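You operate a simulated robot arm through the tools that you are given. There is no shell and no other tool. Be economical: measure what you need, move in short steps, check, and stop when the job is done.

Carry out the task below with a simulated robot arm. There is one attempt and no reset: what you move stays moved.

Task
End the review: strip off, charger out, tablet down, light back to grey.
Fine: switch off before the charger moves; stand it on the mat; GREY once.

It is judged by the outcome, as a careful person would: the job done as asked, and still so three seconds after it is handed in. It fails if anything else is knocked over, pushed out of place, dropped, spilled or broken.

Robot
A 6-joint arm with a two-finger parallel gripper, fixed in place. Base frame: the origin is at the foot of the arm, x ahead of it, y to its left, z up; the work surface is at about z = 744. Readings come in mm, rad, newtons and seconds.
With the tool pointing down near the work surface it reaches from about 200 to 640 mm from the base axis. Its first joint turns from -1.152 to 1.152 rad. Payload 2.7 kg.
Tool frame: the origin (TCP) lies between the finger pads and is the grasp point; the fingertips stand 23 mm ahead of it; z points along the fingers, y is the line along which they close. The gripper opens to 94 mm. The fingers are 38 mm wide and 10 mm thick; the gripper's body (54 by 96 mm) begins 39 mm behind the TCP.
Orientation is that of the tool frame in the base frame, as a unit quaternion [w, x, y, z]. With the fingers straight down and closing along the base's y, the tool's x points along the base's -x, its y along +y and its z along -z.

Tools
- The arm moves only by the tool nudge_tool. Its argument "plan" is text: rows parted by semicolons, each of 7 numbers parted by spaces: the shift along the tool's x, y, z in mm, then the turn, a rotation vector about the tool's x, y, z in rad, then the gripper command, from -1 (fully open) to 1 (shut), values between in proportion. In form: x y z ax ay az jaw; .... A call has 1 to 12 rows; each row is the pose to reach, as a shift and turn from the pose commanded when the call began, along the tool's axes at that moment. A row lasts 0.2 s, in which the tool goes at most 50 mm and 0.15 rad; a call with a longer step from one row to the next is refused whole, and so is a gripper value outside its range. Where a pose cannot be reached the arm comes as near as it can. A force on the tool above 90 N (or 10 N above the force at the start of the call, whichever is more), or a blocked arm, ends the call early, and 0.2 s more pass. Each finger travels about 45 mm/s and halts on what it meets, pressing with about 36 N; the grip force reading is that of the motor and also rises with nothing between the fingers. The clock runs only during rows and for 0.2 s after the last one: add rows that repeat a pose to give the fingers time. It gives the time, the measured TCP pose, the force on the tool (base axes), the opening and the grip force at its end, in the units of the frame above (readings bear some noise).
- Cameras (640 x 400 px; columns grow to the right, rows downward): "scene" is fixed at [77.4, -443.6, 1384.4]; the picture's right is [0.71, -0.70, 0.00], its down [-0.52, -0.53, -0.67] and it looks along [0.47, 0.47, -0.75] (base axes); focal length 214 px, centre (320, 200). "wrist" rides on the gripper at [86, 16, -75] in the tool frame; the picture's right is [-0.18, 0.98, 0.00], its down [-0.58, -0.11, -0.81] and it looks along [-0.79, -0.15, 0.59] (tool axes); focal length 243 px, centre (320, 200). There is no depth. A picture from a camera that has moved, and an enlarged one, comes with that camera's place and axes in the base frame and with its lens.
- snapshot(camera): a new picture of that camera. It takes no simulated time.
- zoom(camera, box): a new picture of the part [left, top, right, bottom] of that camera's present view, enlarged. It takes no simulated time.
- finish_job(): hands the job in; it is judged then, once.

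Go step by step. Nothing tells you positions but the pictures and the camera data: compare them with the known pose of the tool, close in by small moves and look again before you grip or let go. The budget is 120 turns and 84 pictures, counting those below and the enlarged ones. Unless the task says otherwise, let go and move clear before handing in, and close with one line.

The tools are called after ">>>" as name(argument=value, ...) on one line, values as JSON. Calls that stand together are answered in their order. nudge_tool: Moves the arm, as the interface text tells. Its arguments: {"type":"object","properties":{"plan":{"type":"string"}},"required":["plan"]} The other tools are called the same way: snapshot (camera) takes a picture; zoom (camera, box) takes an enlarged picture of a part of a camera's view; finish_job () hands the job in.

At the start:

```text
clock: 0.0
eef_pos: [429.7, 162.3, 1077.1]
tool_rot: [0.0, -0.001, 1.0, -0.001]
force: [-0.2, -0.6, -0.5]
grip_width: 94.2
finger_force: 0.1
```

scene: 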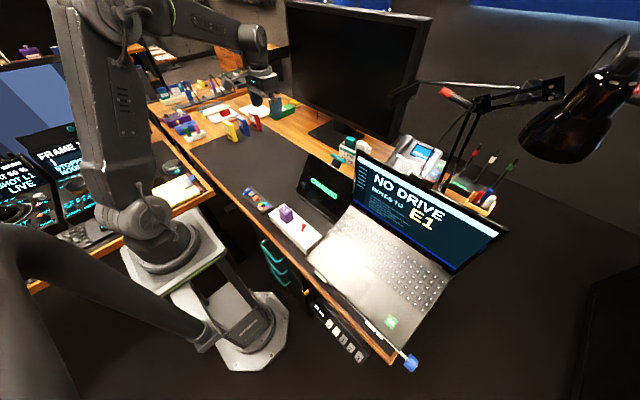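
wrist: 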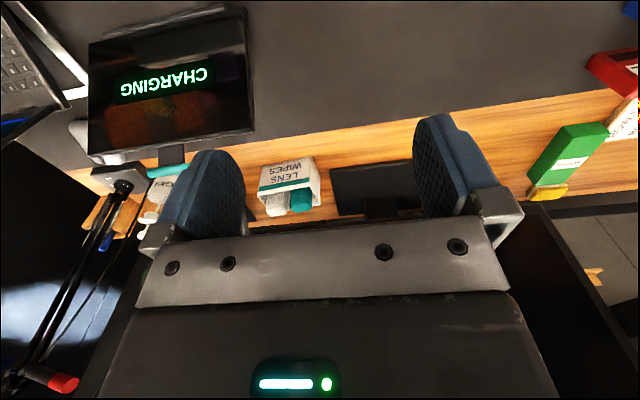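

I see a desk with a power strip (purple charger, red switch), a remote, a standing tablet showing "CHARGING", and a laptop. I'll look closer before moving.

>>> zoom(camera="scene", box=[230, 140, 370, 260])

>>> zoom(camera="scene", box=[140, 80, 300, 200])

>>> zoom(camera="scene", box=[260, 240, 430, 380])

>>> zoom(camera="scene", box=[0, 80, 200, 300])

```text
3.33 times, centred on (300, 200) of scene
camera zoom: at [77.4, -443.6, 1384.4], right [0.71, -0.7, 0.0], down [-0.52, -0.53, -0.67], along [0.47, 0.47, -0.75], focal length 715 px, centre (387, 200)
```

zoom: 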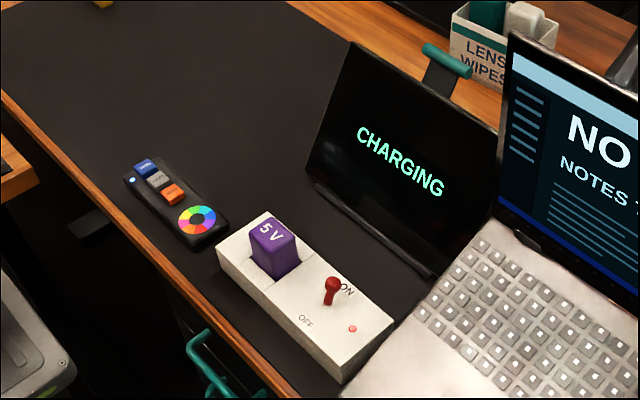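

```text
3.33 times, centred on (220, 140) of scene
camera zoom: at [77.4, -443.6, 1384.4], right [0.71, -0.7, 0.0], down [-0.52, -0.53, -0.67], along [0.47, 0.47, -0.75], focal length 715 px, centre (653, 400)
```

zoom: 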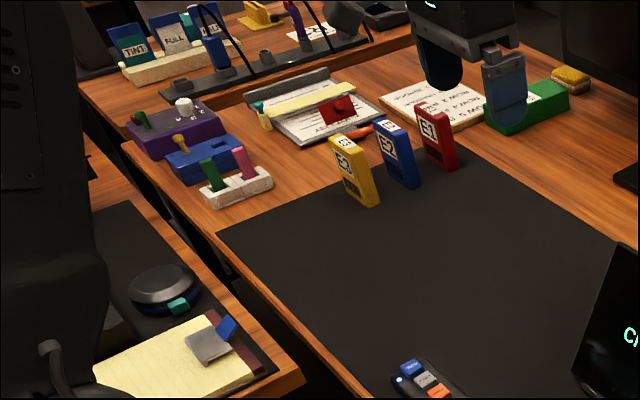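

```text
2.86 times, centred on (345, 310) of scene
camera zoom: at [77.4, -443.6, 1384.4], right [0.71, -0.7, 0.0], down [-0.52, -0.53, -0.67], along [0.47, 0.47, -0.75], focal length 613 px, centre (249, -114)
```

zoom: 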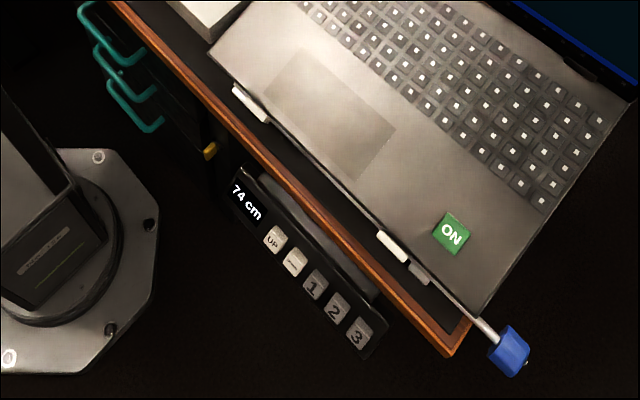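

```text
1.82 times, centred on (100, 190) of scene
camera zoom: at [77.4, -443.6, 1384.4], right [0.71, -0.7, 0.0], down [-0.52, -0.53, -0.67], along [0.47, 0.47, -0.75], focal length 390 px, centre (720, 218)
```

zoom: 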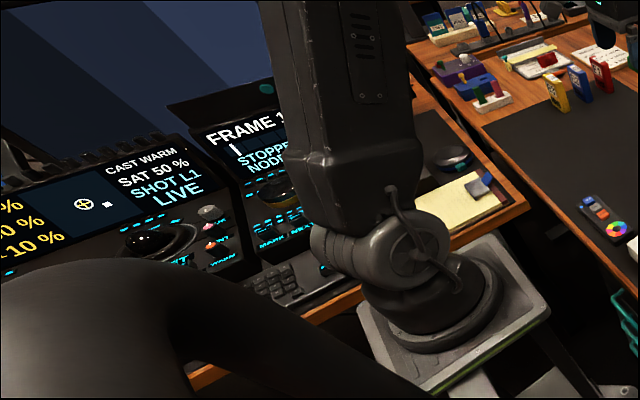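

The remote's middle button looks grey, and the strip has a red lever. I'll check the tablet's support with the wrist camera.

>>> zoom(camera="wrist", box=[60, 0, 340, 220])

>>> zoom(camera="scene", box=[250, 170, 310, 220])

>>> zoom(camera="scene", box=[290, 120, 400, 220])

```text
1.82 times, centred on (200, 110) of wrist
camera zoom: at [344.9, 179.0, 1152.2], right [0.18, 0.98, 0.0], down [0.58, -0.11, 0.81], along [0.79, -0.15, -0.59], focal length 441 px, centre (538, 364)
```

zoom: 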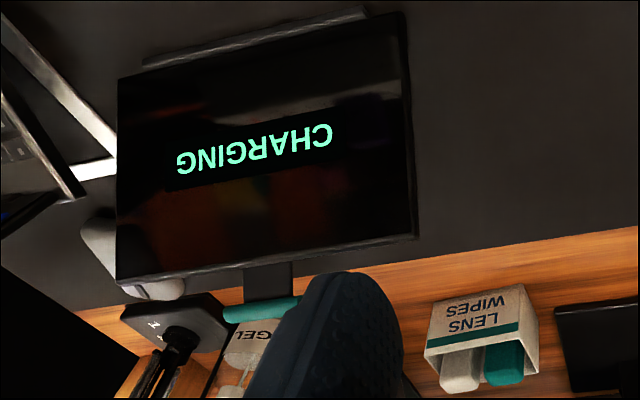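

```text
8.00 times, centred on (280, 195) of scene
camera zoom: at [77.4, -443.6, 1384.4], right [0.71, -0.7, 0.0], down [-0.52, -0.53, -0.67], along [0.47, 0.47, -0.75], focal length 1716 px, centre (640, 240)
```

zoom: 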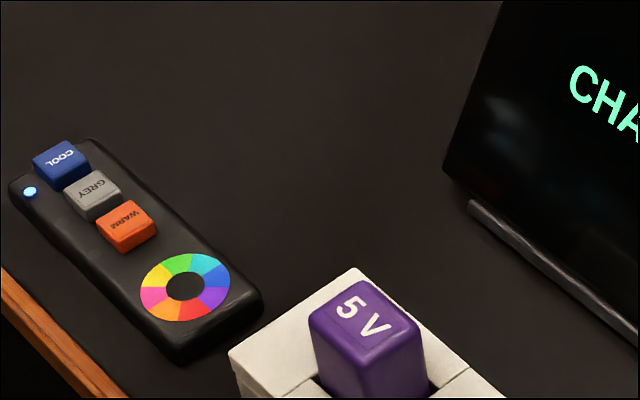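

```text
4.00 times, centred on (345, 170) of scene
camera zoom: at [77.4, -443.6, 1384.4], right [0.71, -0.7, 0.0], down [-0.52, -0.53, -0.67], along [0.47, 0.47, -0.75], focal length 858 px, centre (220, 320)
```

zoom: 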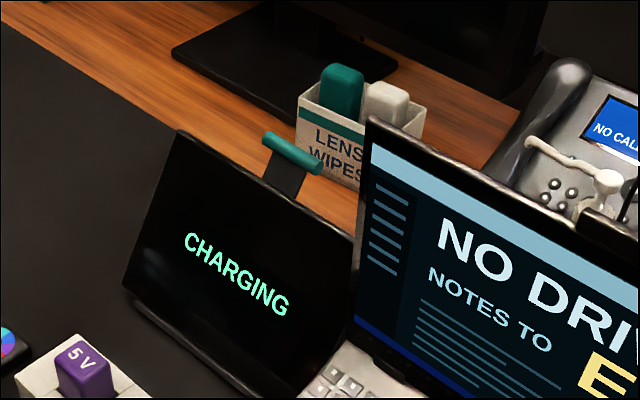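

The tablet rests on a stand that has a front lip and a teal-handled arm behind it. I'll swing the wrist camera round to see the stand from the side.

>>> nudge_tool(plan="0 14 14 0 0 0.143 -1;0 28 28 0 0 0.286 -1;0 42 42 0 0 0.429 -1;0 56 56 0 0 0.571 -1;0 70 70 0 0 0.714 -1;0 84 84 0 0 0.857 -1;0 98 98 0 0 1 -1;0 112 112 0 0 1.142 -1;0 126 126 0 0 1.285 -1;0 140 140 0 0 1.428 -1;0 152 152 0 0 1.57 -1;0 152 152 0 0 1.57 -1")

>>> snapshot(camera="wrist")

```text
clock: 2.6
eef_pos: [430.1, 315.8, 924.9]
tool_rot: [0.0, 0.707, 0.707, 0.001]
force: [-0.4, 0.3, 0.4]
grip_width: 93.7
finger_force: 0.1
```

```text
74 pictures are left
camera wrist: at [447.5, 401.7, 1000.1], right [0.98, -0.18, 0.0], down [-0.11, -0.58, 0.81], along [-0.15, -0.79, -0.59], focal length 243 px, centre (320, 200)
```

wrist: 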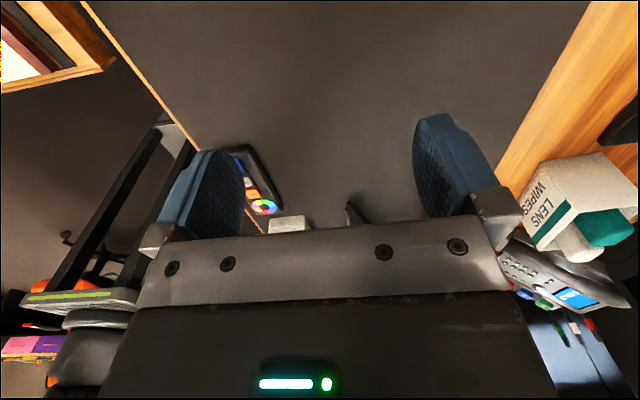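

The gripper hides the stand, so I'll tilt the tool toward it.

>>> nudge_tool(plan="0 0 -5 0 -0.14 0 -1;0 0 -10 0 -0.28 0 -1;0 0 -15 0 -0.42 0 -1;0 0 -20 0 -0.56 0 -1;0 0 -20 0 -0.7 0 -1;0 0 -20 0 -0.7 0 -1")

>>> snapshot(camera="wrist")

```text
clock: 4.0
eef_pos: [430.8, 315.6, 945.6]
tool_rot: [0.243, 0.664, 0.665, -0.242]
force: [0.2, 0.2, 0.4]
grip_width: 94.0
finger_force: 0.1
```

```text
73 pictures are left
camera wrist: at [447.6, 429.4, 947.2], right [0.98, -0.14, 0.12], down [-0.11, 0.08, 0.99], along [-0.15, -0.99, 0.06], focal length 243 px, centre (320, 200)
```

wrist: 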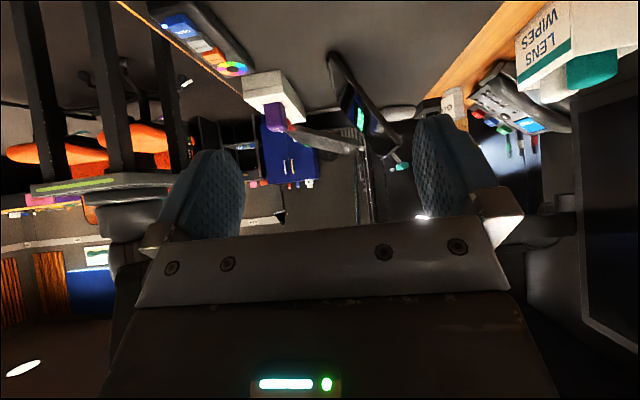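

>>> zoom(camera="wrist", box=[230, 20, 430, 190])

```text
2.35 times, centred on (330, 105) of wrist
camera zoom: at [447.6, 429.4, 947.2], right [0.98, -0.14, 0.12], down [-0.11, 0.08, 0.99], along [-0.15, -0.99, 0.06], focal length 571 px, centre (296, 424)
```

zoom: 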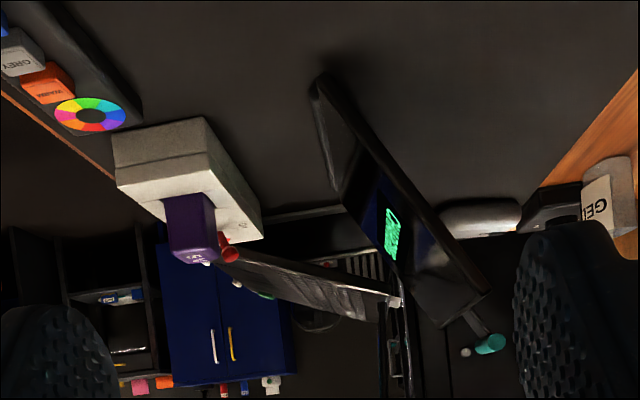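

The tablet plate is hinged at its front foot and leans back, with clear mat behind it. It should fold backward by the teal handle, which is near (540, -66, 930). Next I'll straighten the tool and look at the strip from above.

>>> nudge_tool(plan="0 0 0 0 0.14 0 -1;0 0 0 0 0.28 0 -1;0 0 0 0 0.42 0 -1;0 0 0 0 0.56 0 -1;0 0 0 0 0.7 0 -1;0 0 0 0 0.7 0 -1")

>>> nudge_tool(plan="-35 -10 0 0 0 -0.143 -1;-70 -20 0 0 0 -0.286 -1;-105 -30 0 0 0 -0.429 -1;-140 -40 0 0 0 -0.571 -1;-175 -50 0 0 0 -0.714 -1;-210 -60 0 0 0 -0.857 -1;-245 -70 0 0 0 -1 -1;-280 -80 0 0 0 -1.142 -1;-315 -90 0 0 0 -1.285 -1;-350 -100 0 0 0 -1.428 -1;-385 -110 0 0 0 -1.57 -1;-385 -110 0 0 0 -1.57 -1")

>>> snapshot(camera="wrist")

```text
clock: 5.4
eef_pos: [431.5, 314.2, 945.3]
tool_rot: [0.0, 0.706, 0.708, 0.001]
force: [0.1, -0.6, 0.4]
grip_width: 94.1
finger_force: 0.1
```

```text
clock: 8.0
eef_pos: [320.7, -70.5, 944.6]
tool_rot: [-0.001, -0.001, 1.0, 0.001]
force: [0.6, 0.1, 0.1]
grip_width: 94.2
finger_force: 0.0
```

```text
71 pictures are left
camera wrist: at [234.7, -54.5, 1019.8], right [0.18, 0.98, 0.0], down [0.58, -0.11, 0.81], along [0.79, -0.15, -0.59], focal length 243 px, centre (320, 200)
```

wrist: 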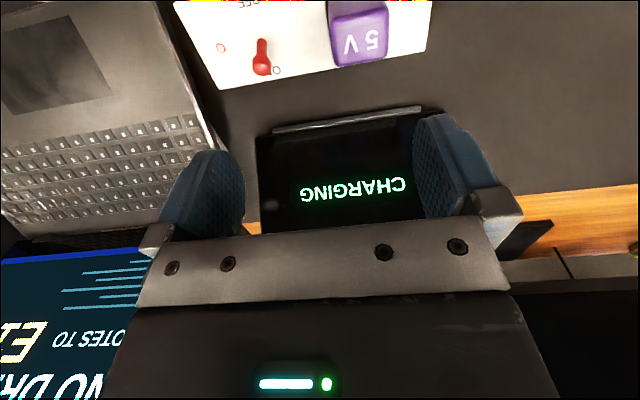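

>>> zoom(camera="wrist", box=[160, 0, 460, 120])

>>> zoom(camera="scene", box=[270, 190, 330, 250])

```text
2.13 times, centred on (310, 60) of wrist
camera zoom: at [234.7, -54.5, 1019.8], right [0.18, 0.98, 0.0], down [0.58, -0.11, 0.81], along [0.79, -0.15, -0.59], focal length 518 px, centre (341, 499)
```

zoom: 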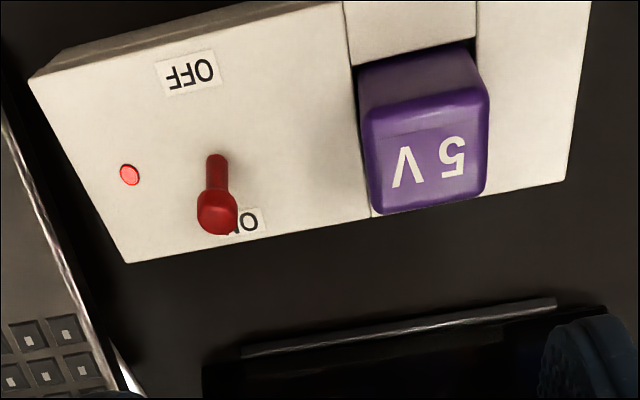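

```text
6.67 times, centred on (300, 220) of scene
camera zoom: at [77.4, -443.6, 1384.4], right [0.71, -0.7, 0.0], down [-0.52, -0.53, -0.67], along [0.47, 0.47, -0.75], focal length 1430 px, centre (453, 67)
```

zoom: 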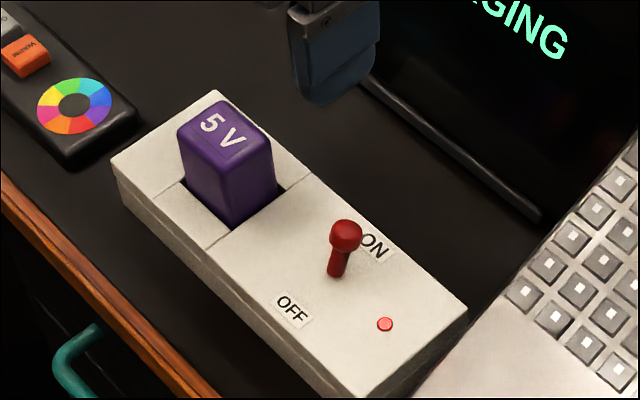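

The lever's ball is at about (325, -123, 804) and leans toward ON (+x). The charger's top is at about (321, -36, 811). I'll shut the fingers and come down on the +x side of the lever.

>>> nudge_tool(plan="-18 -26 0 0 0 0 1;-38 -52 0 0 0 0 1;-38 -52 30 0 0 0 1;-38 -52 60 0 0 0 1;-38 -52 90 0 0 0 1;-38 -52 90 0 0 0 1;-38 -52 90 0 0 0 1")

>>> snapshot(camera="wrist")

>>> zoom(camera="scene", box=[260, 180, 340, 260])

```text
clock: 9.6
eef_pos: [358.7, -122.7, 854.3]
tool_rot: [0.0, -0.001, 1.0, 0.0]
force: [-0.5, 0.2, -0.4]
grip_width: 0.1
finger_force: 35.9
```

```text
68 pictures are left
camera wrist: at [273.1, -106.8, 929.5], right [0.18, 0.98, 0.0], down [0.58, -0.11, 0.81], along [0.79, -0.15, -0.59], focal length 243 px, centre (320, 200)
```

wrist: 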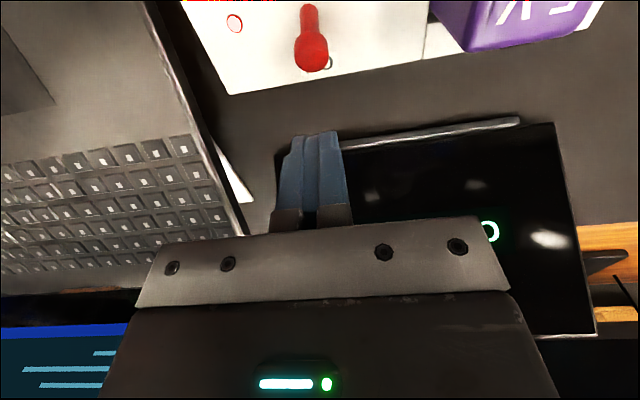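

```text
5.00 times, centred on (300, 220) of scene
camera zoom: at [77.4, -443.6, 1384.4], right [0.71, -0.7, 0.0], down [-0.52, -0.53, -0.67], along [0.47, 0.47, -0.75], focal length 1072 px, centre (420, 100)
```

zoom: 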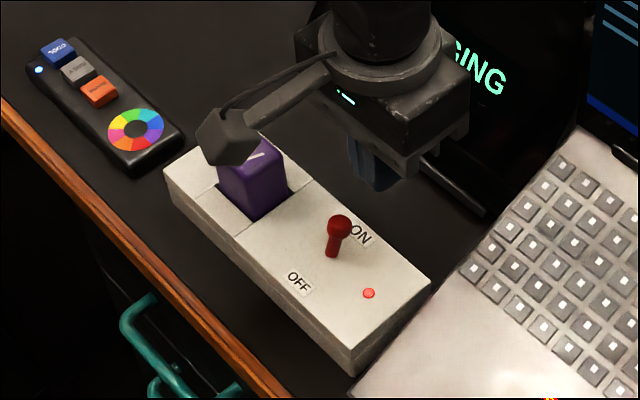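

The finger is in line with the lever. I'll go down to tip height about 792.

>>> nudge_tool(plan="0 2 20 0 0 0 1;0 2 39 0 0 0 1;0 2 39 0 0 0 1")

>>> snapshot(camera="wrist")

>>> zoom(camera="scene", box=[270, 190, 330, 250])

```text
clock: 10.4
eef_pos: [358.5, -120.4, 815.6]
tool_rot: [0.0, 0.0, 1.0, 0.0]
force: [0.2, 0.1, 0.6]
grip_width: 0.1
finger_force: 35.9
```

```text
66 pictures are left
camera wrist: at [273.0, -103.4, 890.5], right [0.18, 0.98, 0.0], down [0.58, -0.11, 0.81], along [0.79, -0.15, -0.59], focal length 243 px, centre (320, 200)
```

wrist: 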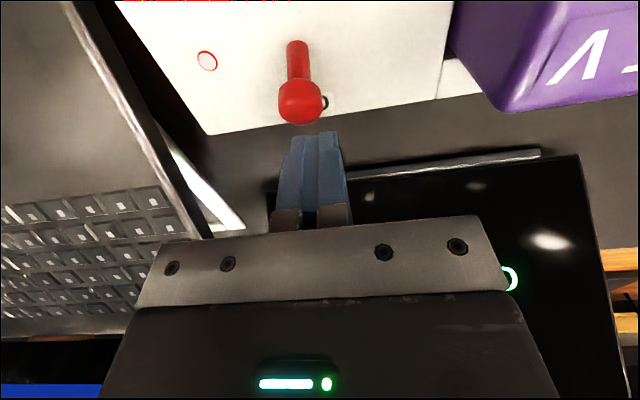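

```text
6.67 times, centred on (300, 220) of scene
camera zoom: at [77.4, -443.6, 1384.4], right [0.71, -0.7, 0.0], down [-0.52, -0.53, -0.67], along [0.47, 0.47, -0.75], focal length 1430 px, centre (453, 67)
```

zoom: 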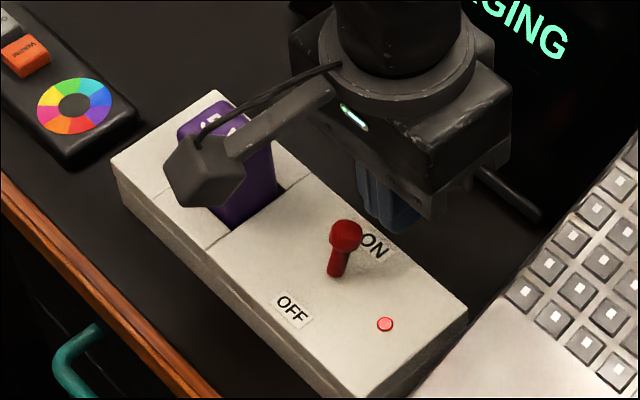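

Lined up with the lever. I'll push toward OFF (-x) in small steps.

>>> nudge_tool(plan="5 0 0 0 0 0 1;10 0 0 0 0 0 1;14 0 0 0 0 0 1;18 0 0 0 0 0 1;22 0 0 0 0 0 1;26 0 0 0 0 0 1;26 0 0 0 0 0 1")

>>> snapshot(camera="wrist")

>>> zoom(camera="scene", box=[270, 170, 350, 250])

```text
clock: 12.0
eef_pos: [333.2, -120.1, 815.9]
tool_rot: [-0.001, 0.0, 1.0, -0.001]
force: [-0.2, -1.1, -0.6]
grip_width: 0.0
finger_force: 35.7
```

```text
64 pictures are left
camera wrist: at [247.3, -103.6, 890.9], right [0.18, 0.98, 0.0], down [0.58, -0.11, 0.81], along [0.79, -0.15, -0.59], focal length 243 px, centre (320, 200)
```

wrist: 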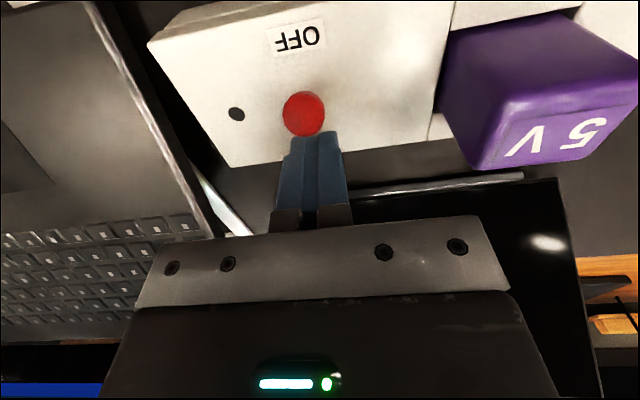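

```text
5.00 times, centred on (310, 210) of scene
camera zoom: at [77.4, -443.6, 1384.4], right [0.71, -0.7, 0.0], down [-0.52, -0.53, -0.67], along [0.47, 0.47, -0.75], focal length 1072 px, centre (370, 150)
```

zoom: 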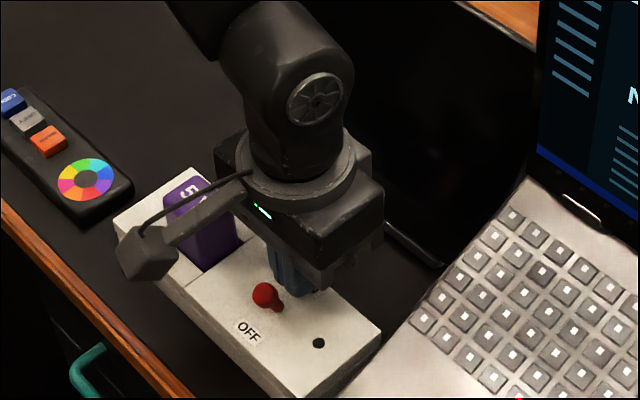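

The LED is dark and the lever lies at OFF, so the strip is off. I'll back away, rise and move above the charger with the jaws open.

>>> nudge_tool(plan="-12 0 0 0 0 0 1;-12 0 -40 0 0 0 1;-12 0 -80 0 0 0 1;-6 40 -80 0 0 0 0;6 84 -80 0 0 0 -1;12 84 -80 0 0 0 -1;12 84 -80 0 0 0 -1;12 84 -80 0 0 0 -1;12 84 -80 0 0 0 -1")

>>> snapshot(camera="wrist")

>>> zoom(camera="scene", box=[260, 180, 340, 260])

```text
clock: 14.0
eef_pos: [320.9, -36.5, 896.1]
tool_rot: [0.0, 0.0, 1.0, 0.0]
force: [0.5, -0.2, -0.4]
grip_width: 94.0
finger_force: 0.0
```

```text
62 pictures are left
camera wrist: at [234.5, -20.3, 971.3], right [0.18, 0.98, 0.0], down [0.58, -0.11, 0.81], along [0.79, -0.15, -0.59], focal length 243 px, centre (320, 200)
```

wrist: 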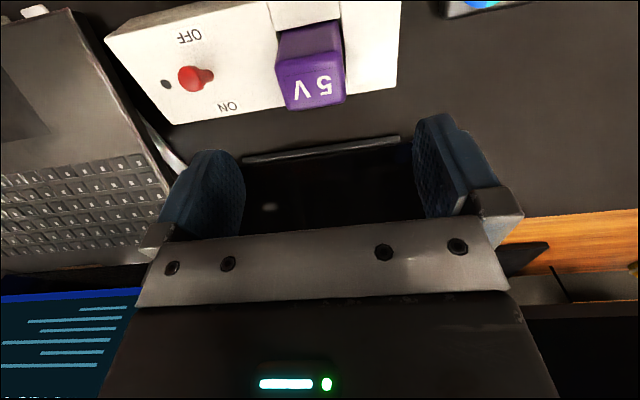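

```text
5.00 times, centred on (300, 220) of scene
camera zoom: at [77.4, -443.6, 1384.4], right [0.71, -0.7, 0.0], down [-0.52, -0.53, -0.67], along [0.47, 0.47, -0.75], focal length 1072 px, centre (420, 100)
```

zoom: 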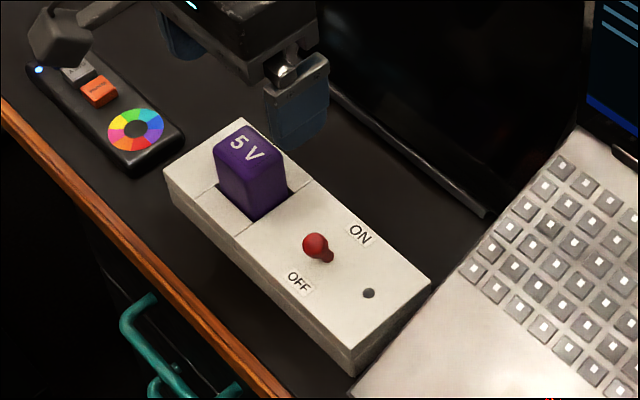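

The strip is off and the tablet screen has gone dark. I'll go down to just above the charger's top and check alignment.

>>> nudge_tool(plan="2 -2 20 0 0 0 -1;4 -3 40 0 0 0 -1;4 -3 48 0 0 0 -1;4 -3 48 0 0 0 -1")

>>> snapshot(camera="wrist")

>>> zoom(camera="scene", box=[260, 180, 340, 260])

```text
clock: 15.0
eef_pos: [318.6, -38.9, 848.1]
tool_rot: [0.0, 0.0, 1.0, 0.0]
force: [-0.3, 0.7, 0.4]
grip_width: 93.9
finger_force: 0.1
```

```text
60 pictures are left
camera wrist: at [231.2, -23.1, 923.4], right [0.18, 0.98, 0.0], down [0.58, -0.11, 0.81], along [0.79, -0.15, -0.59], focal length 243 px, centre (320, 200)
```

wrist: 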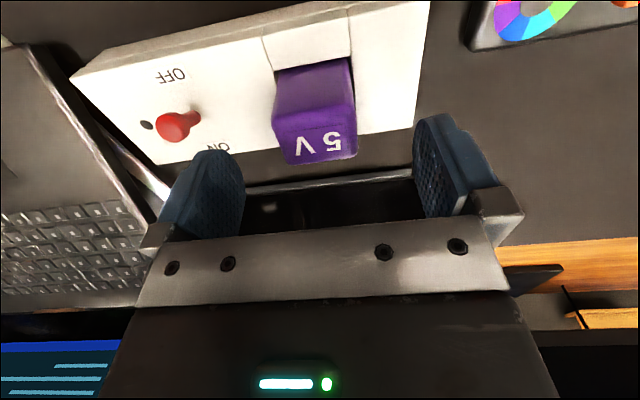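

```text
5.00 times, centred on (300, 220) of scene
camera zoom: at [77.4, -443.6, 1384.4], right [0.71, -0.7, 0.0], down [-0.52, -0.53, -0.67], along [0.47, 0.47, -0.75], focal length 1072 px, centre (420, 100)
```

zoom: 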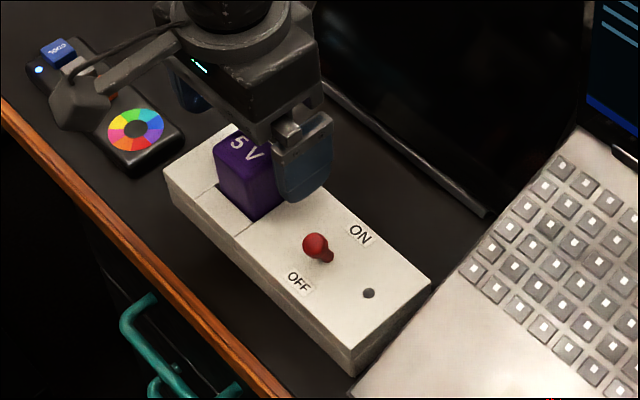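

The charger's top centre is at about (322, -41), inside the jaws. I'll go down around it and grip.

>>> nudge_tool(plan="-1 -2 15 0 0 0 -1;-2 -3 30 0 0 0 -1;-2 -3 39 0 0 0 -1;-2 -3 39 0 0 0 -1")

>>> snapshot(camera="wrist")

>>> zoom(camera="scene", box=[260, 180, 340, 260])

```text
clock: 16.0
eef_pos: [319.6, -43.0, 810.1]
tool_rot: [0.0, 0.0, 1.0, -0.001]
force: [-0.6, -0.5, -0.1]
grip_width: 93.9
finger_force: 0.0
```

```text
58 pictures are left
camera wrist: at [233.1, -26.0, 884.0], right [0.18, 0.98, 0.0], down [0.58, -0.11, 0.81], along [0.79, -0.15, -0.59], focal length 243 px, centre (320, 200)
```

wrist: 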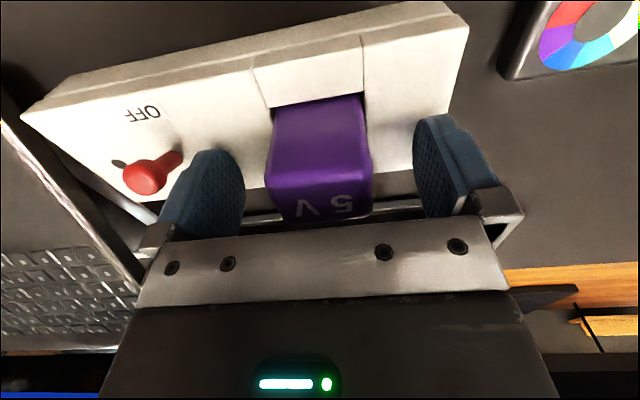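

```text
5.00 times, centred on (300, 220) of scene
camera zoom: at [77.4, -443.6, 1384.4], right [0.71, -0.7, 0.0], down [-0.52, -0.53, -0.67], along [0.47, 0.47, -0.75], focal length 1072 px, centre (420, 100)
```

zoom: 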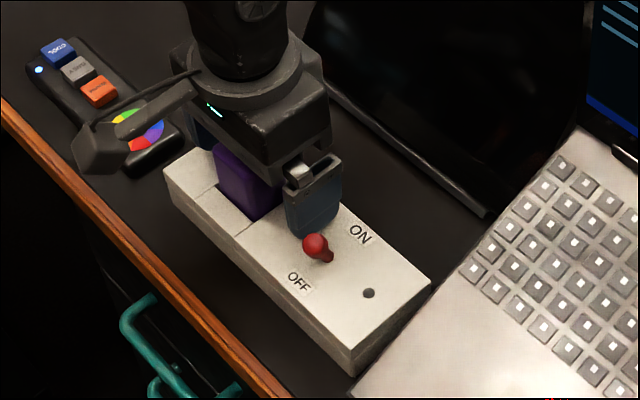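

The charger sits slightly toward -y within the jaws. I'll shift 3 mm and half-close to check centring.

>>> nudge_tool(plan="0 -3 0 0 0 0 -0.6;0 -3 0 0 0 0 -0.2;0 -3 0 0 0 0 -0.2;0 -3 0 0 0 0 -0.2")

>>> snapshot(camera="wrist")

```text
clock: 17.0
eef_pos: [318.7, -45.3, 809.6]
tool_rot: [0.0, 0.0, 1.0, 0.001]
force: [-0.2, -0.9, -0.5]
grip_width: 56.5
finger_force: 0.1
```

```text
56 pictures are left
camera wrist: at [233.2, -29.2, 884.0], right [0.18, 0.98, 0.0], down [0.58, -0.11, 0.81], along [0.79, -0.15, -0.59], focal length 243 px, centre (320, 200)
```

wrist: 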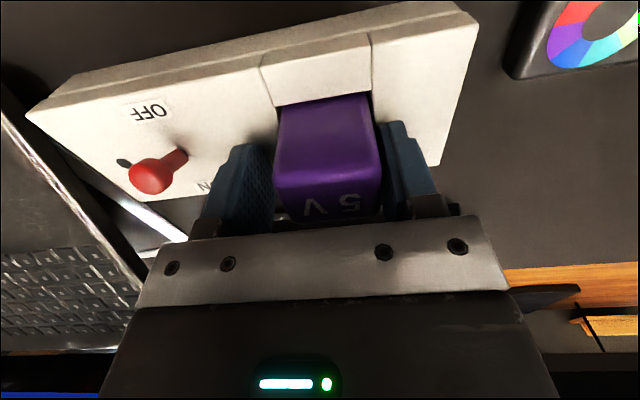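

Nearly centred now. I'll close on the charger.

>>> nudge_tool(plan="0 1 0 0 0 0 0;0 1 0 0 0 0 0.2;0 1 0 0 0 0 0.6;0 1 0 0 0 0 1;0 1 0 0 0 0 1")

>>> snapshot(camera="wrist")

```text
clock: 18.2
eef_pos: [319.0, -45.0, 809.6]
tool_rot: [0.0, 0.001, 1.0, 0.001]
force: [-0.7, 8.0, 1.0]
grip_width: 40.7
finger_force: 35.8
```

```text
55 pictures are left
camera wrist: at [233.3, -28.0, 884.0], right [0.18, 0.98, 0.0], down [0.58, -0.11, 0.81], along [0.79, -0.15, -0.59], focal length 243 px, centre (320, 200)
```

wrist: 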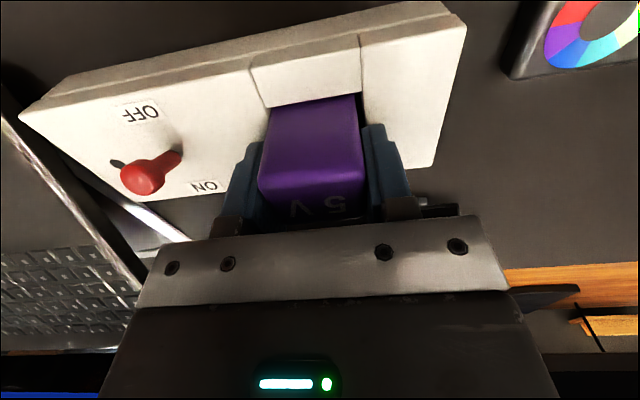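

Held at 41 mm with a small sideways load. I'll ease 2 mm toward +y and pull straight up.

>>> nudge_tool(plan="0 2 0 0 0 0 1;0 2 -3 0 0 0 1;0 2 -8 0 0 0 1;0 2 -16 0 0 0 1;0 2 -24 0 0 0 1;0 2 -24 0 0 0 1")

>>> snapshot(camera="wrist")

>>> zoom(camera="scene", box=[260, 180, 340, 260])

```text
clock: 19.6
eef_pos: [319.4, -43.4, 833.7]
tool_rot: [0.0, 0.0, 1.0, 0.0]
force: [-0.5, 0.4, -0.7]
grip_width: 40.5
finger_force: 35.8
```

```text
54 pictures are left
camera wrist: at [233.2, -26.2, 908.1], right [0.18, 0.98, 0.0], down [0.58, -0.11, 0.81], along [0.79, -0.15, -0.59], focal length 243 px, centre (320, 200)
```

wrist: 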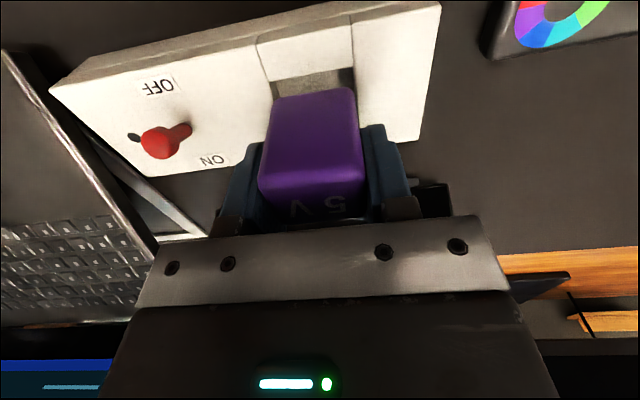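

```text
5.00 times, centred on (300, 220) of scene
camera zoom: at [77.4, -443.6, 1384.4], right [0.71, -0.7, 0.0], down [-0.52, -0.53, -0.67], along [0.47, 0.47, -0.75], focal length 1072 px, centre (420, 100)
```

zoom: 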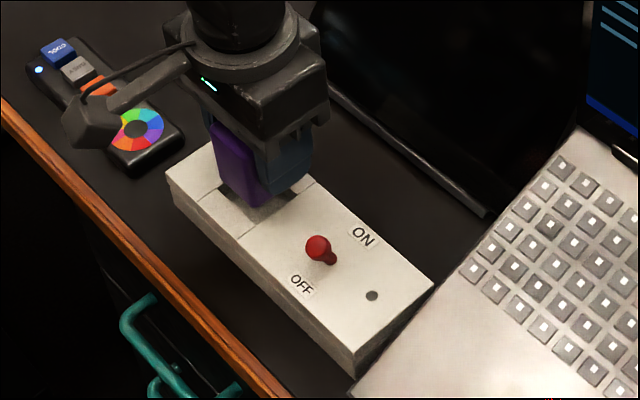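

The charger is free. I'll lift it and carry it over open mat, then look at its underside.

>>> nudge_tool(plan="0 0 -25 0 0 0 1;0 0 -50 0 0 0 1;-20 38 -60 0 0 0 1;-40 76 -60 0 0 0 1;-60 115 -60 0 0 0 1;-80 153 -60 0 0 0 1;-80 153 -60 0 0 0 1")

>>> zoom(camera="scene", box=[230, 120, 350, 240])

>>> snapshot(camera="wrist")

```text
clock: 21.2
eef_pos: [399.4, 112.0, 893.1]
tool_rot: [0.0, 0.0, 1.0, 0.0]
force: [0.0, 0.1, -0.2]
grip_width: 40.3
finger_force: 36.4
```

```text
3.33 times, centred on (290, 180) of scene
camera zoom: at [77.5, -443.5, 1384.4], right [0.71, -0.7, 0.0], down [-0.52, -0.53, -0.67], along [0.47, 0.47, -0.75], focal length 715 px, centre (420, 267)
```

zoom: 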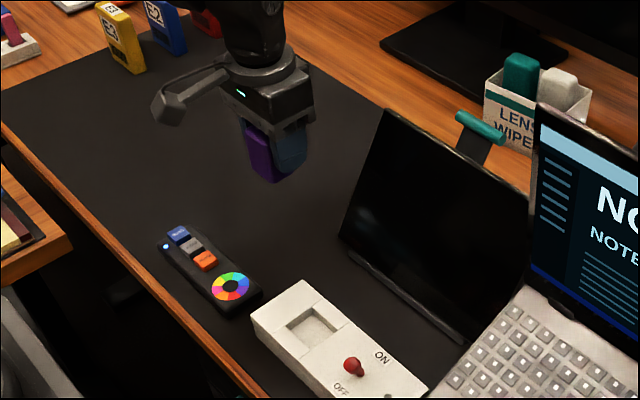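

```text
51 pictures are left
camera wrist: at [313.1, 128.2, 968.2], right [0.18, 0.98, 0.0], down [0.58, -0.11, 0.81], along [0.79, -0.15, -0.59], focal length 243 px, centre (320, 200)
```

wrist: 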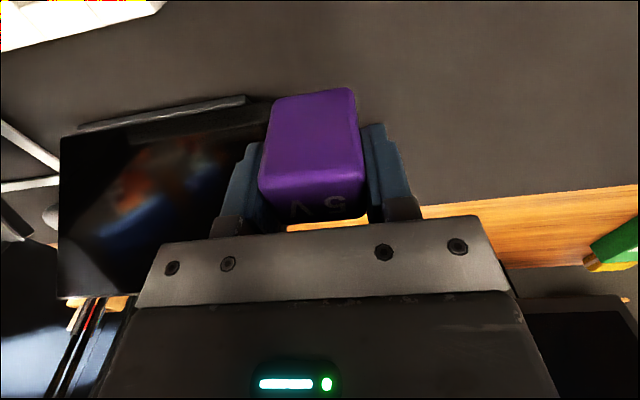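

The charger's underside is about 46 mm below the TCP. I'll lower it toward the mat.

>>> nudge_tool(plan="0 0 30 0 0 0 1;0 0 60 0 0 0 1;0 0 88 0 0 0 1;0 0 88 0 0 0 1")

>>> zoom(camera="scene", box=[250, 120, 330, 200])

>>> snapshot(camera="wrist")

```text
clock: 22.2
eef_pos: [398.5, 111.0, 805.6]
tool_rot: [0.0, 0.001, 1.0, 0.0]
force: [-0.8, -0.1, -1.3]
grip_width: 40.6
finger_force: 36.1
```

```text
5.00 times, centred on (290, 160) of scene
camera zoom: at [77.4, -443.6, 1384.4], right [0.71, -0.7, 0.0], down [-0.52, -0.53, -0.67], along [0.47, 0.47, -0.75], focal length 1072 px, centre (470, 400)
```

zoom: 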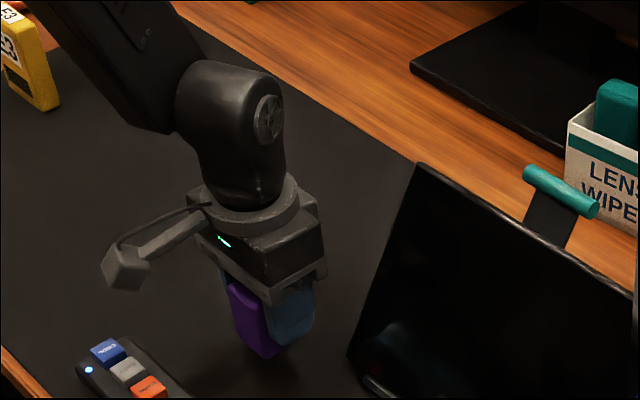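

```text
49 pictures are left
camera wrist: at [313.0, 127.6, 880.8], right [0.18, 0.98, 0.0], down [0.58, -0.11, 0.81], along [0.79, -0.15, -0.59], focal length 243 px, centre (320, 200)
```

wrist: 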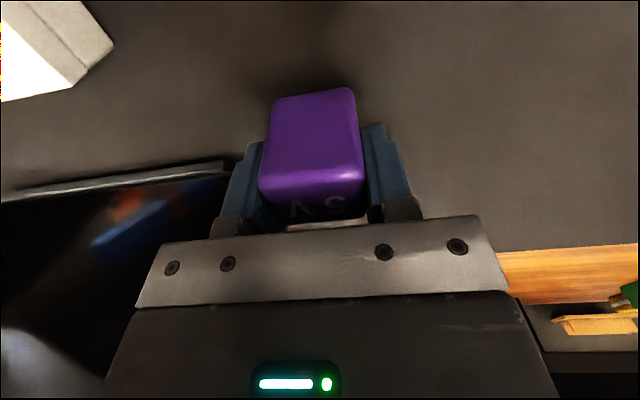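

Still a little off the mat. I'll lower in 2 mm steps and let the contact force stop the move.

>>> nudge_tool(plan="0 0 3 0 0 0 1;0 0 6 0 0 0 1;0 0 8 0 0 0 1;0 0 10 0 0 0 1;0 0 12 0 0 0 1;0 0 14 0 0 0 1;0 0 16 0 0 0 1;0 0 18 0 0 0 1;0 0 20 0 0 0 1")

```text
clock: 24.2
eef_pos: [400.4, 110.8, 784.1]
tool_rot: [0.0, 0.0, 1.0, 0.001]
force: [-0.3, 0.6, 0.0]
grip_width: 40.8
finger_force: 36.2
```

>>> nudge_tool(plan="0 0 2 0 0 0 1;0 0 3 0 0 0 1;0 0 4 0 0 0 1;0 0 5 0 0 0 1;0 0 6 0 0 0 1;0 0 7 0 0 0 1;0 0 8 0 0 0 1")

>>> snapshot(camera="wrist")

>>> zoom(camera="scene", box=[260, 140, 310, 190])

```text
clock: 25.8
eef_pos: [399.9, 111.0, 778.6]
tool_rot: [0.002, 0.0, 1.0, 0.001]
force: [-0.4, -0.7, 32.5]
grip_width: 41.0
finger_force: 35.6
```

```text
48 pictures are left
camera wrist: at [313.9, 127.3, 853.1], right [0.18, 0.98, 0.0], down [0.58, -0.11, 0.81], along [0.8, -0.15, -0.59], focal length 243 px, centre (320, 200)
```

wrist: 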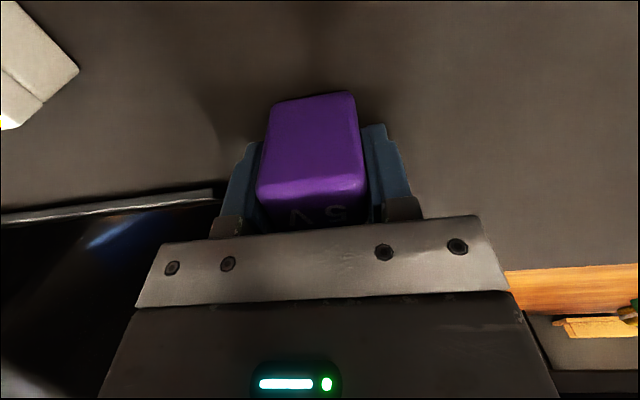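

```text
8.00 times, centred on (285, 165) of scene
camera zoom: at [77.0, -443.7, 1384.4], right [0.71, -0.7, 0.0], down [-0.52, -0.53, -0.67], along [0.47, 0.47, -0.75], focal length 1716 px, centre (600, 480)
```

zoom: 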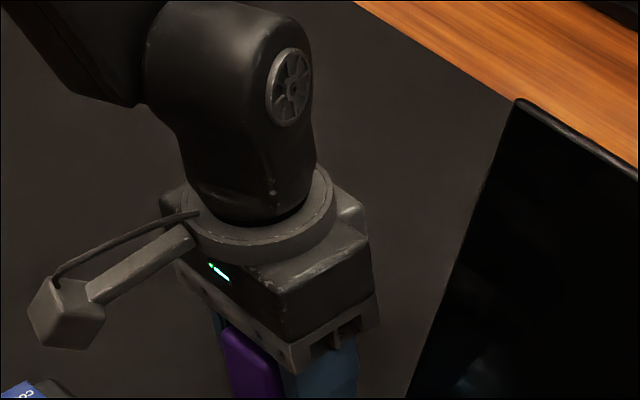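

It is standing on the mat with 32 N of press. I'll ease up a little, then open slowly and rise.

>>> nudge_tool(plan="0 0 -1 0 0 0 1;0 0 -3 0 0 0 1;0 0 -3 0 0 0 1")

>>> nudge_tool(plan="0 0 0 0 0 0 0.1;0 0 0 0 0 0 -0.2;0 0 0 0 0 0 -0.6;0 0 0 0 0 0 -1;0 0 0 0 0 0 -1;0 0 0 0 0 0 -1")

>>> snapshot(camera="wrist")

```text
clock: 26.6
eef_pos: [398.0, 108.6, 778.9]
tool_rot: [-0.003, 0.001, 1.0, -0.001]
force: [-0.5, 0.4, -0.6]
grip_width: 40.5
finger_force: 36.6
```

```text
clock: 28.0
eef_pos: [400.0, 110.3, 779.8]
tool_rot: [0.0, 0.0, 1.0, 0.001]
force: [0.9, -0.1, 0.8]
grip_width: 93.7
finger_force: 0.1
```

```text
46 pictures are left
camera wrist: at [313.2, 127.0, 855.4], right [0.18, 0.98, 0.0], down [0.58, -0.11, 0.81], along [0.79, -0.15, -0.59], focal length 243 px, centre (320, 200)
```

wrist: 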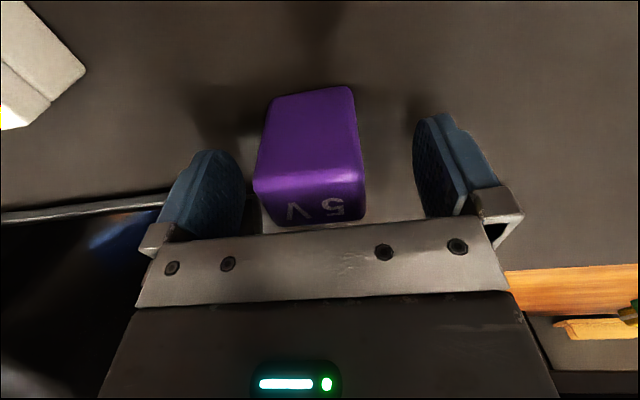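

The charger stands by itself on the mat. I'll rise and move in front of the tablet with the fingers shut.

>>> nudge_tool(plan="0 0 -40 0 0 0 -1;0 0 -85 0 0 0 -1;0 0 -130 0 0 0 -1;0 0 -175 0 0 0 -1;0 0 -200 0 0 0 -1;0 -40 -200 0 0 0 1;0 -80 -200 0 0 0 1;0 -120 -200 0 0 0 1;0 -160 -200 0 0 0 1;0 -176 -200 0 0 0 1;0 -176 -200 0 0 0 1")

>>> snapshot(camera="wrist")

>>> zoom(camera="scene", box=[230, 110, 390, 260])

```text
clock: 30.4
eef_pos: [400.1, -65.6, 979.5]
tool_rot: [-0.001, 0.001, 1.0, 0.0]
force: [0.0, -0.4, 0.3]
grip_width: 0.3
finger_force: 33.4
```

```text
45 pictures are left
camera wrist: at [314.1, -50.1, 1055.0], right [0.18, 0.98, 0.0], down [0.58, -0.11, 0.81], along [0.79, -0.15, -0.59], focal length 243 px, centre (320, 200)
```

wrist: 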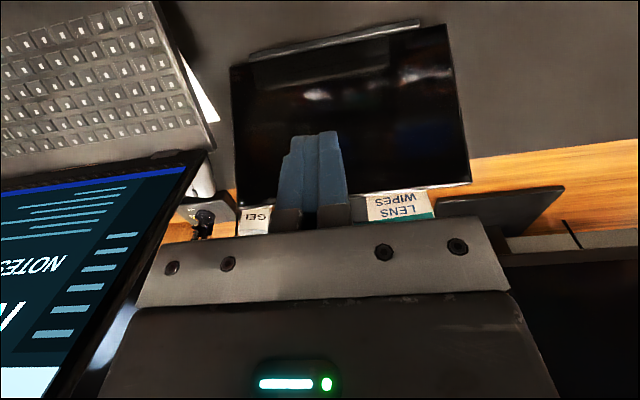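

```text
2.67 times, centred on (310, 185) of scene
camera zoom: at [77.4, -443.6, 1384.4], right [0.71, -0.7, 0.0], down [-0.52, -0.53, -0.67], along [0.47, 0.47, -0.75], focal length 572 px, centre (347, 240)
```

zoom: 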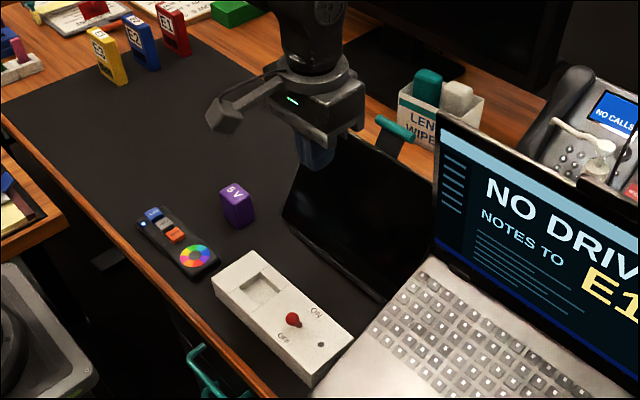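

The tablet face runs from the hinge at about (430, 752) up to its top edge at about (511, 906), with y about -180 to 60. The space behind is clear, and the laptop edge is at y about -205. I'll put the closed fingers just in front of the top centre.

>>> nudge_tool(plan="-35 2 0 0 0 0 1;-68 3 0 0 0 0 1;-68 3 30 0 0 0 1;-68 3 63 0 0 0 1;-68 3 63 0 0 0 1")

>>> snapshot(camera="wrist")

>>> zoom(camera="scene", box=[280, 110, 380, 210])

```text
clock: 31.6
eef_pos: [466.5, -62.8, 918.4]
tool_rot: [0.0, 0.0, 1.0, 0.0]
force: [-1.1, -0.2, -0.2]
grip_width: 0.0
finger_force: 35.7
```

```text
43 pictures are left
camera wrist: at [381.1, -46.0, 992.1], right [0.18, 0.98, 0.0], down [0.58, -0.11, 0.81], along [0.79, -0.15, -0.59], focal length 243 px, centre (320, 200)
```

wrist: 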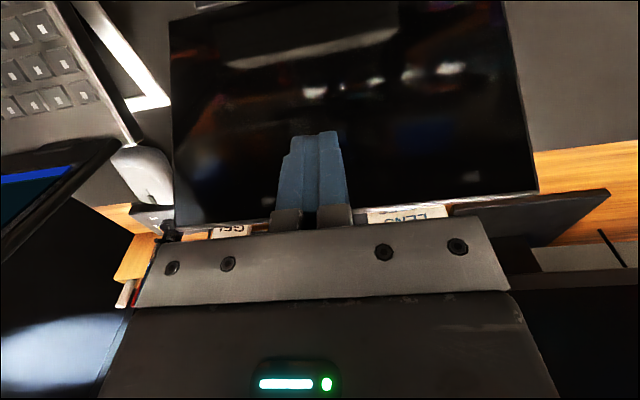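

```text
4.00 times, centred on (330, 160) of scene
camera zoom: at [77.4, -443.6, 1384.4], right [0.71, -0.7, 0.0], down [-0.52, -0.53, -0.67], along [0.47, 0.47, -0.75], focal length 858 px, centre (280, 360)
```

zoom: 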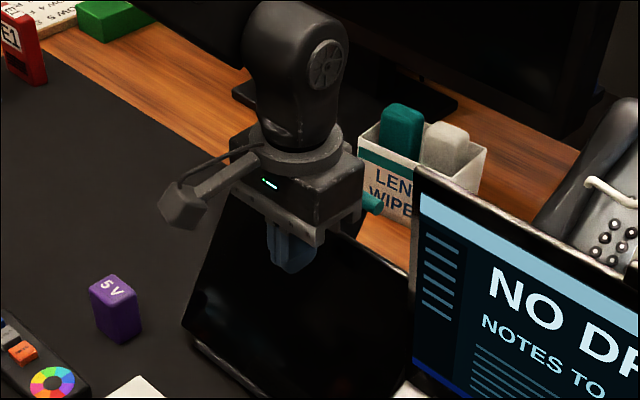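

Fingers are just in front of the screen. I'll push back gently and feel the resistance.

>>> nudge_tool(plan="-8 0 0 0 0 0 1;-14 0 0 0 0 0 1;-20 0 2 0 0 0 1;-26 0 4 0 0 0 1;-32 0 6 0 0 0 1;-38 0 9 0 0 0 1;-38 0 9 0 0 0 1")

>>> snapshot(camera="wrist")

>>> zoom(camera="scene", box=[280, 110, 380, 210])

```text
clock: 33.2
eef_pos: [505.5, -62.6, 907.7]
tool_rot: [0.001, 0.0, 1.0, 0.0]
force: [-0.6, 0.1, -0.5]
grip_width: 0.0
finger_force: 35.8
```

```text
41 pictures are left
camera wrist: at [419.8, -46.1, 983.2], right [0.18, 0.98, 0.0], down [0.58, -0.11, 0.81], along [0.79, -0.15, -0.59], focal length 243 px, centre (320, 200)
```

wrist: 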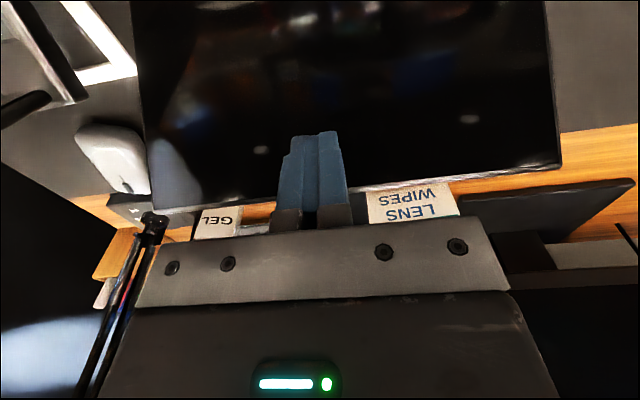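

```text
4.00 times, centred on (330, 160) of scene
camera zoom: at [77.4, -443.6, 1384.4], right [0.71, -0.7, 0.0], down [-0.52, -0.53, -0.67], along [0.47, 0.47, -0.75], focal length 858 px, centre (280, 360)
```

zoom: 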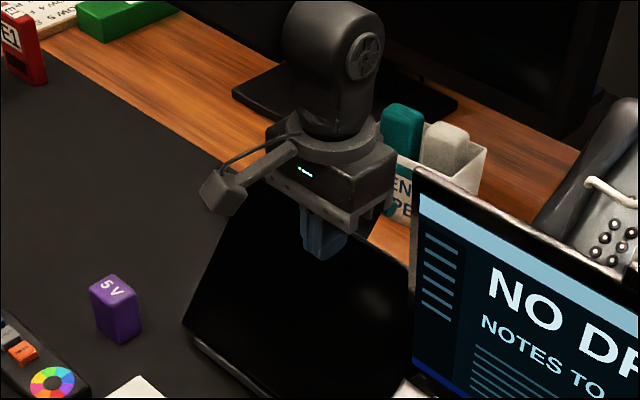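

The tablet is folding back smoothly about its hinge and is now leaning about 36°. I'll continue along the arc.

>>> nudge_tool(plan="-9 0 6 0 0 0 1;-17 0 14 0 0 0 1;-25 0 21 0 0 0 1;-32 0 30 0 0 0 1;-39 0 39 0 0 0 1;-45 0 49 0 0 0 1;-50 0 59 0 0 0 1;-50 0 59 0 0 0 1")

>>> snapshot(camera="wrist")

>>> zoom(camera="scene", box=[280, 110, 380, 210])

```text
clock: 35.0
eef_pos: [556.1, -62.2, 849.4]
tool_rot: [0.0, -0.001, 1.0, 0.0]
force: [0.6, 0.8, -0.5]
grip_width: 0.0
finger_force: 35.9
```

```text
39 pictures are left
camera wrist: at [469.5, -46.1, 923.8], right [0.18, 0.98, 0.0], down [0.58, -0.11, 0.81], along [0.79, -0.15, -0.59], focal length 243 px, centre (320, 200)
```

wrist: 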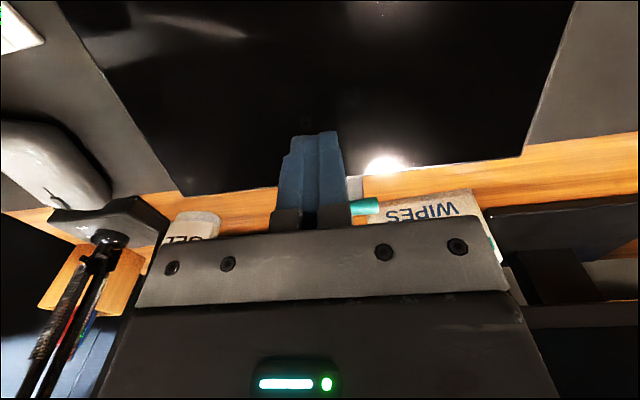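

```text
4.00 times, centred on (330, 160) of scene
camera zoom: at [77.4, -443.6, 1384.4], right [0.71, -0.7, 0.0], down [-0.52, -0.53, -0.67], along [0.47, 0.47, -0.75], focal length 858 px, centre (280, 360)
```

zoom: 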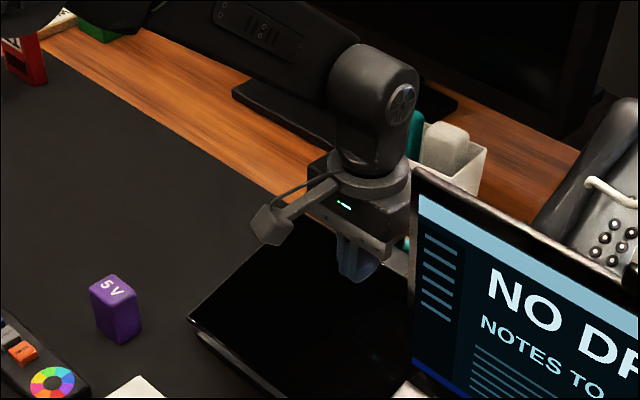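

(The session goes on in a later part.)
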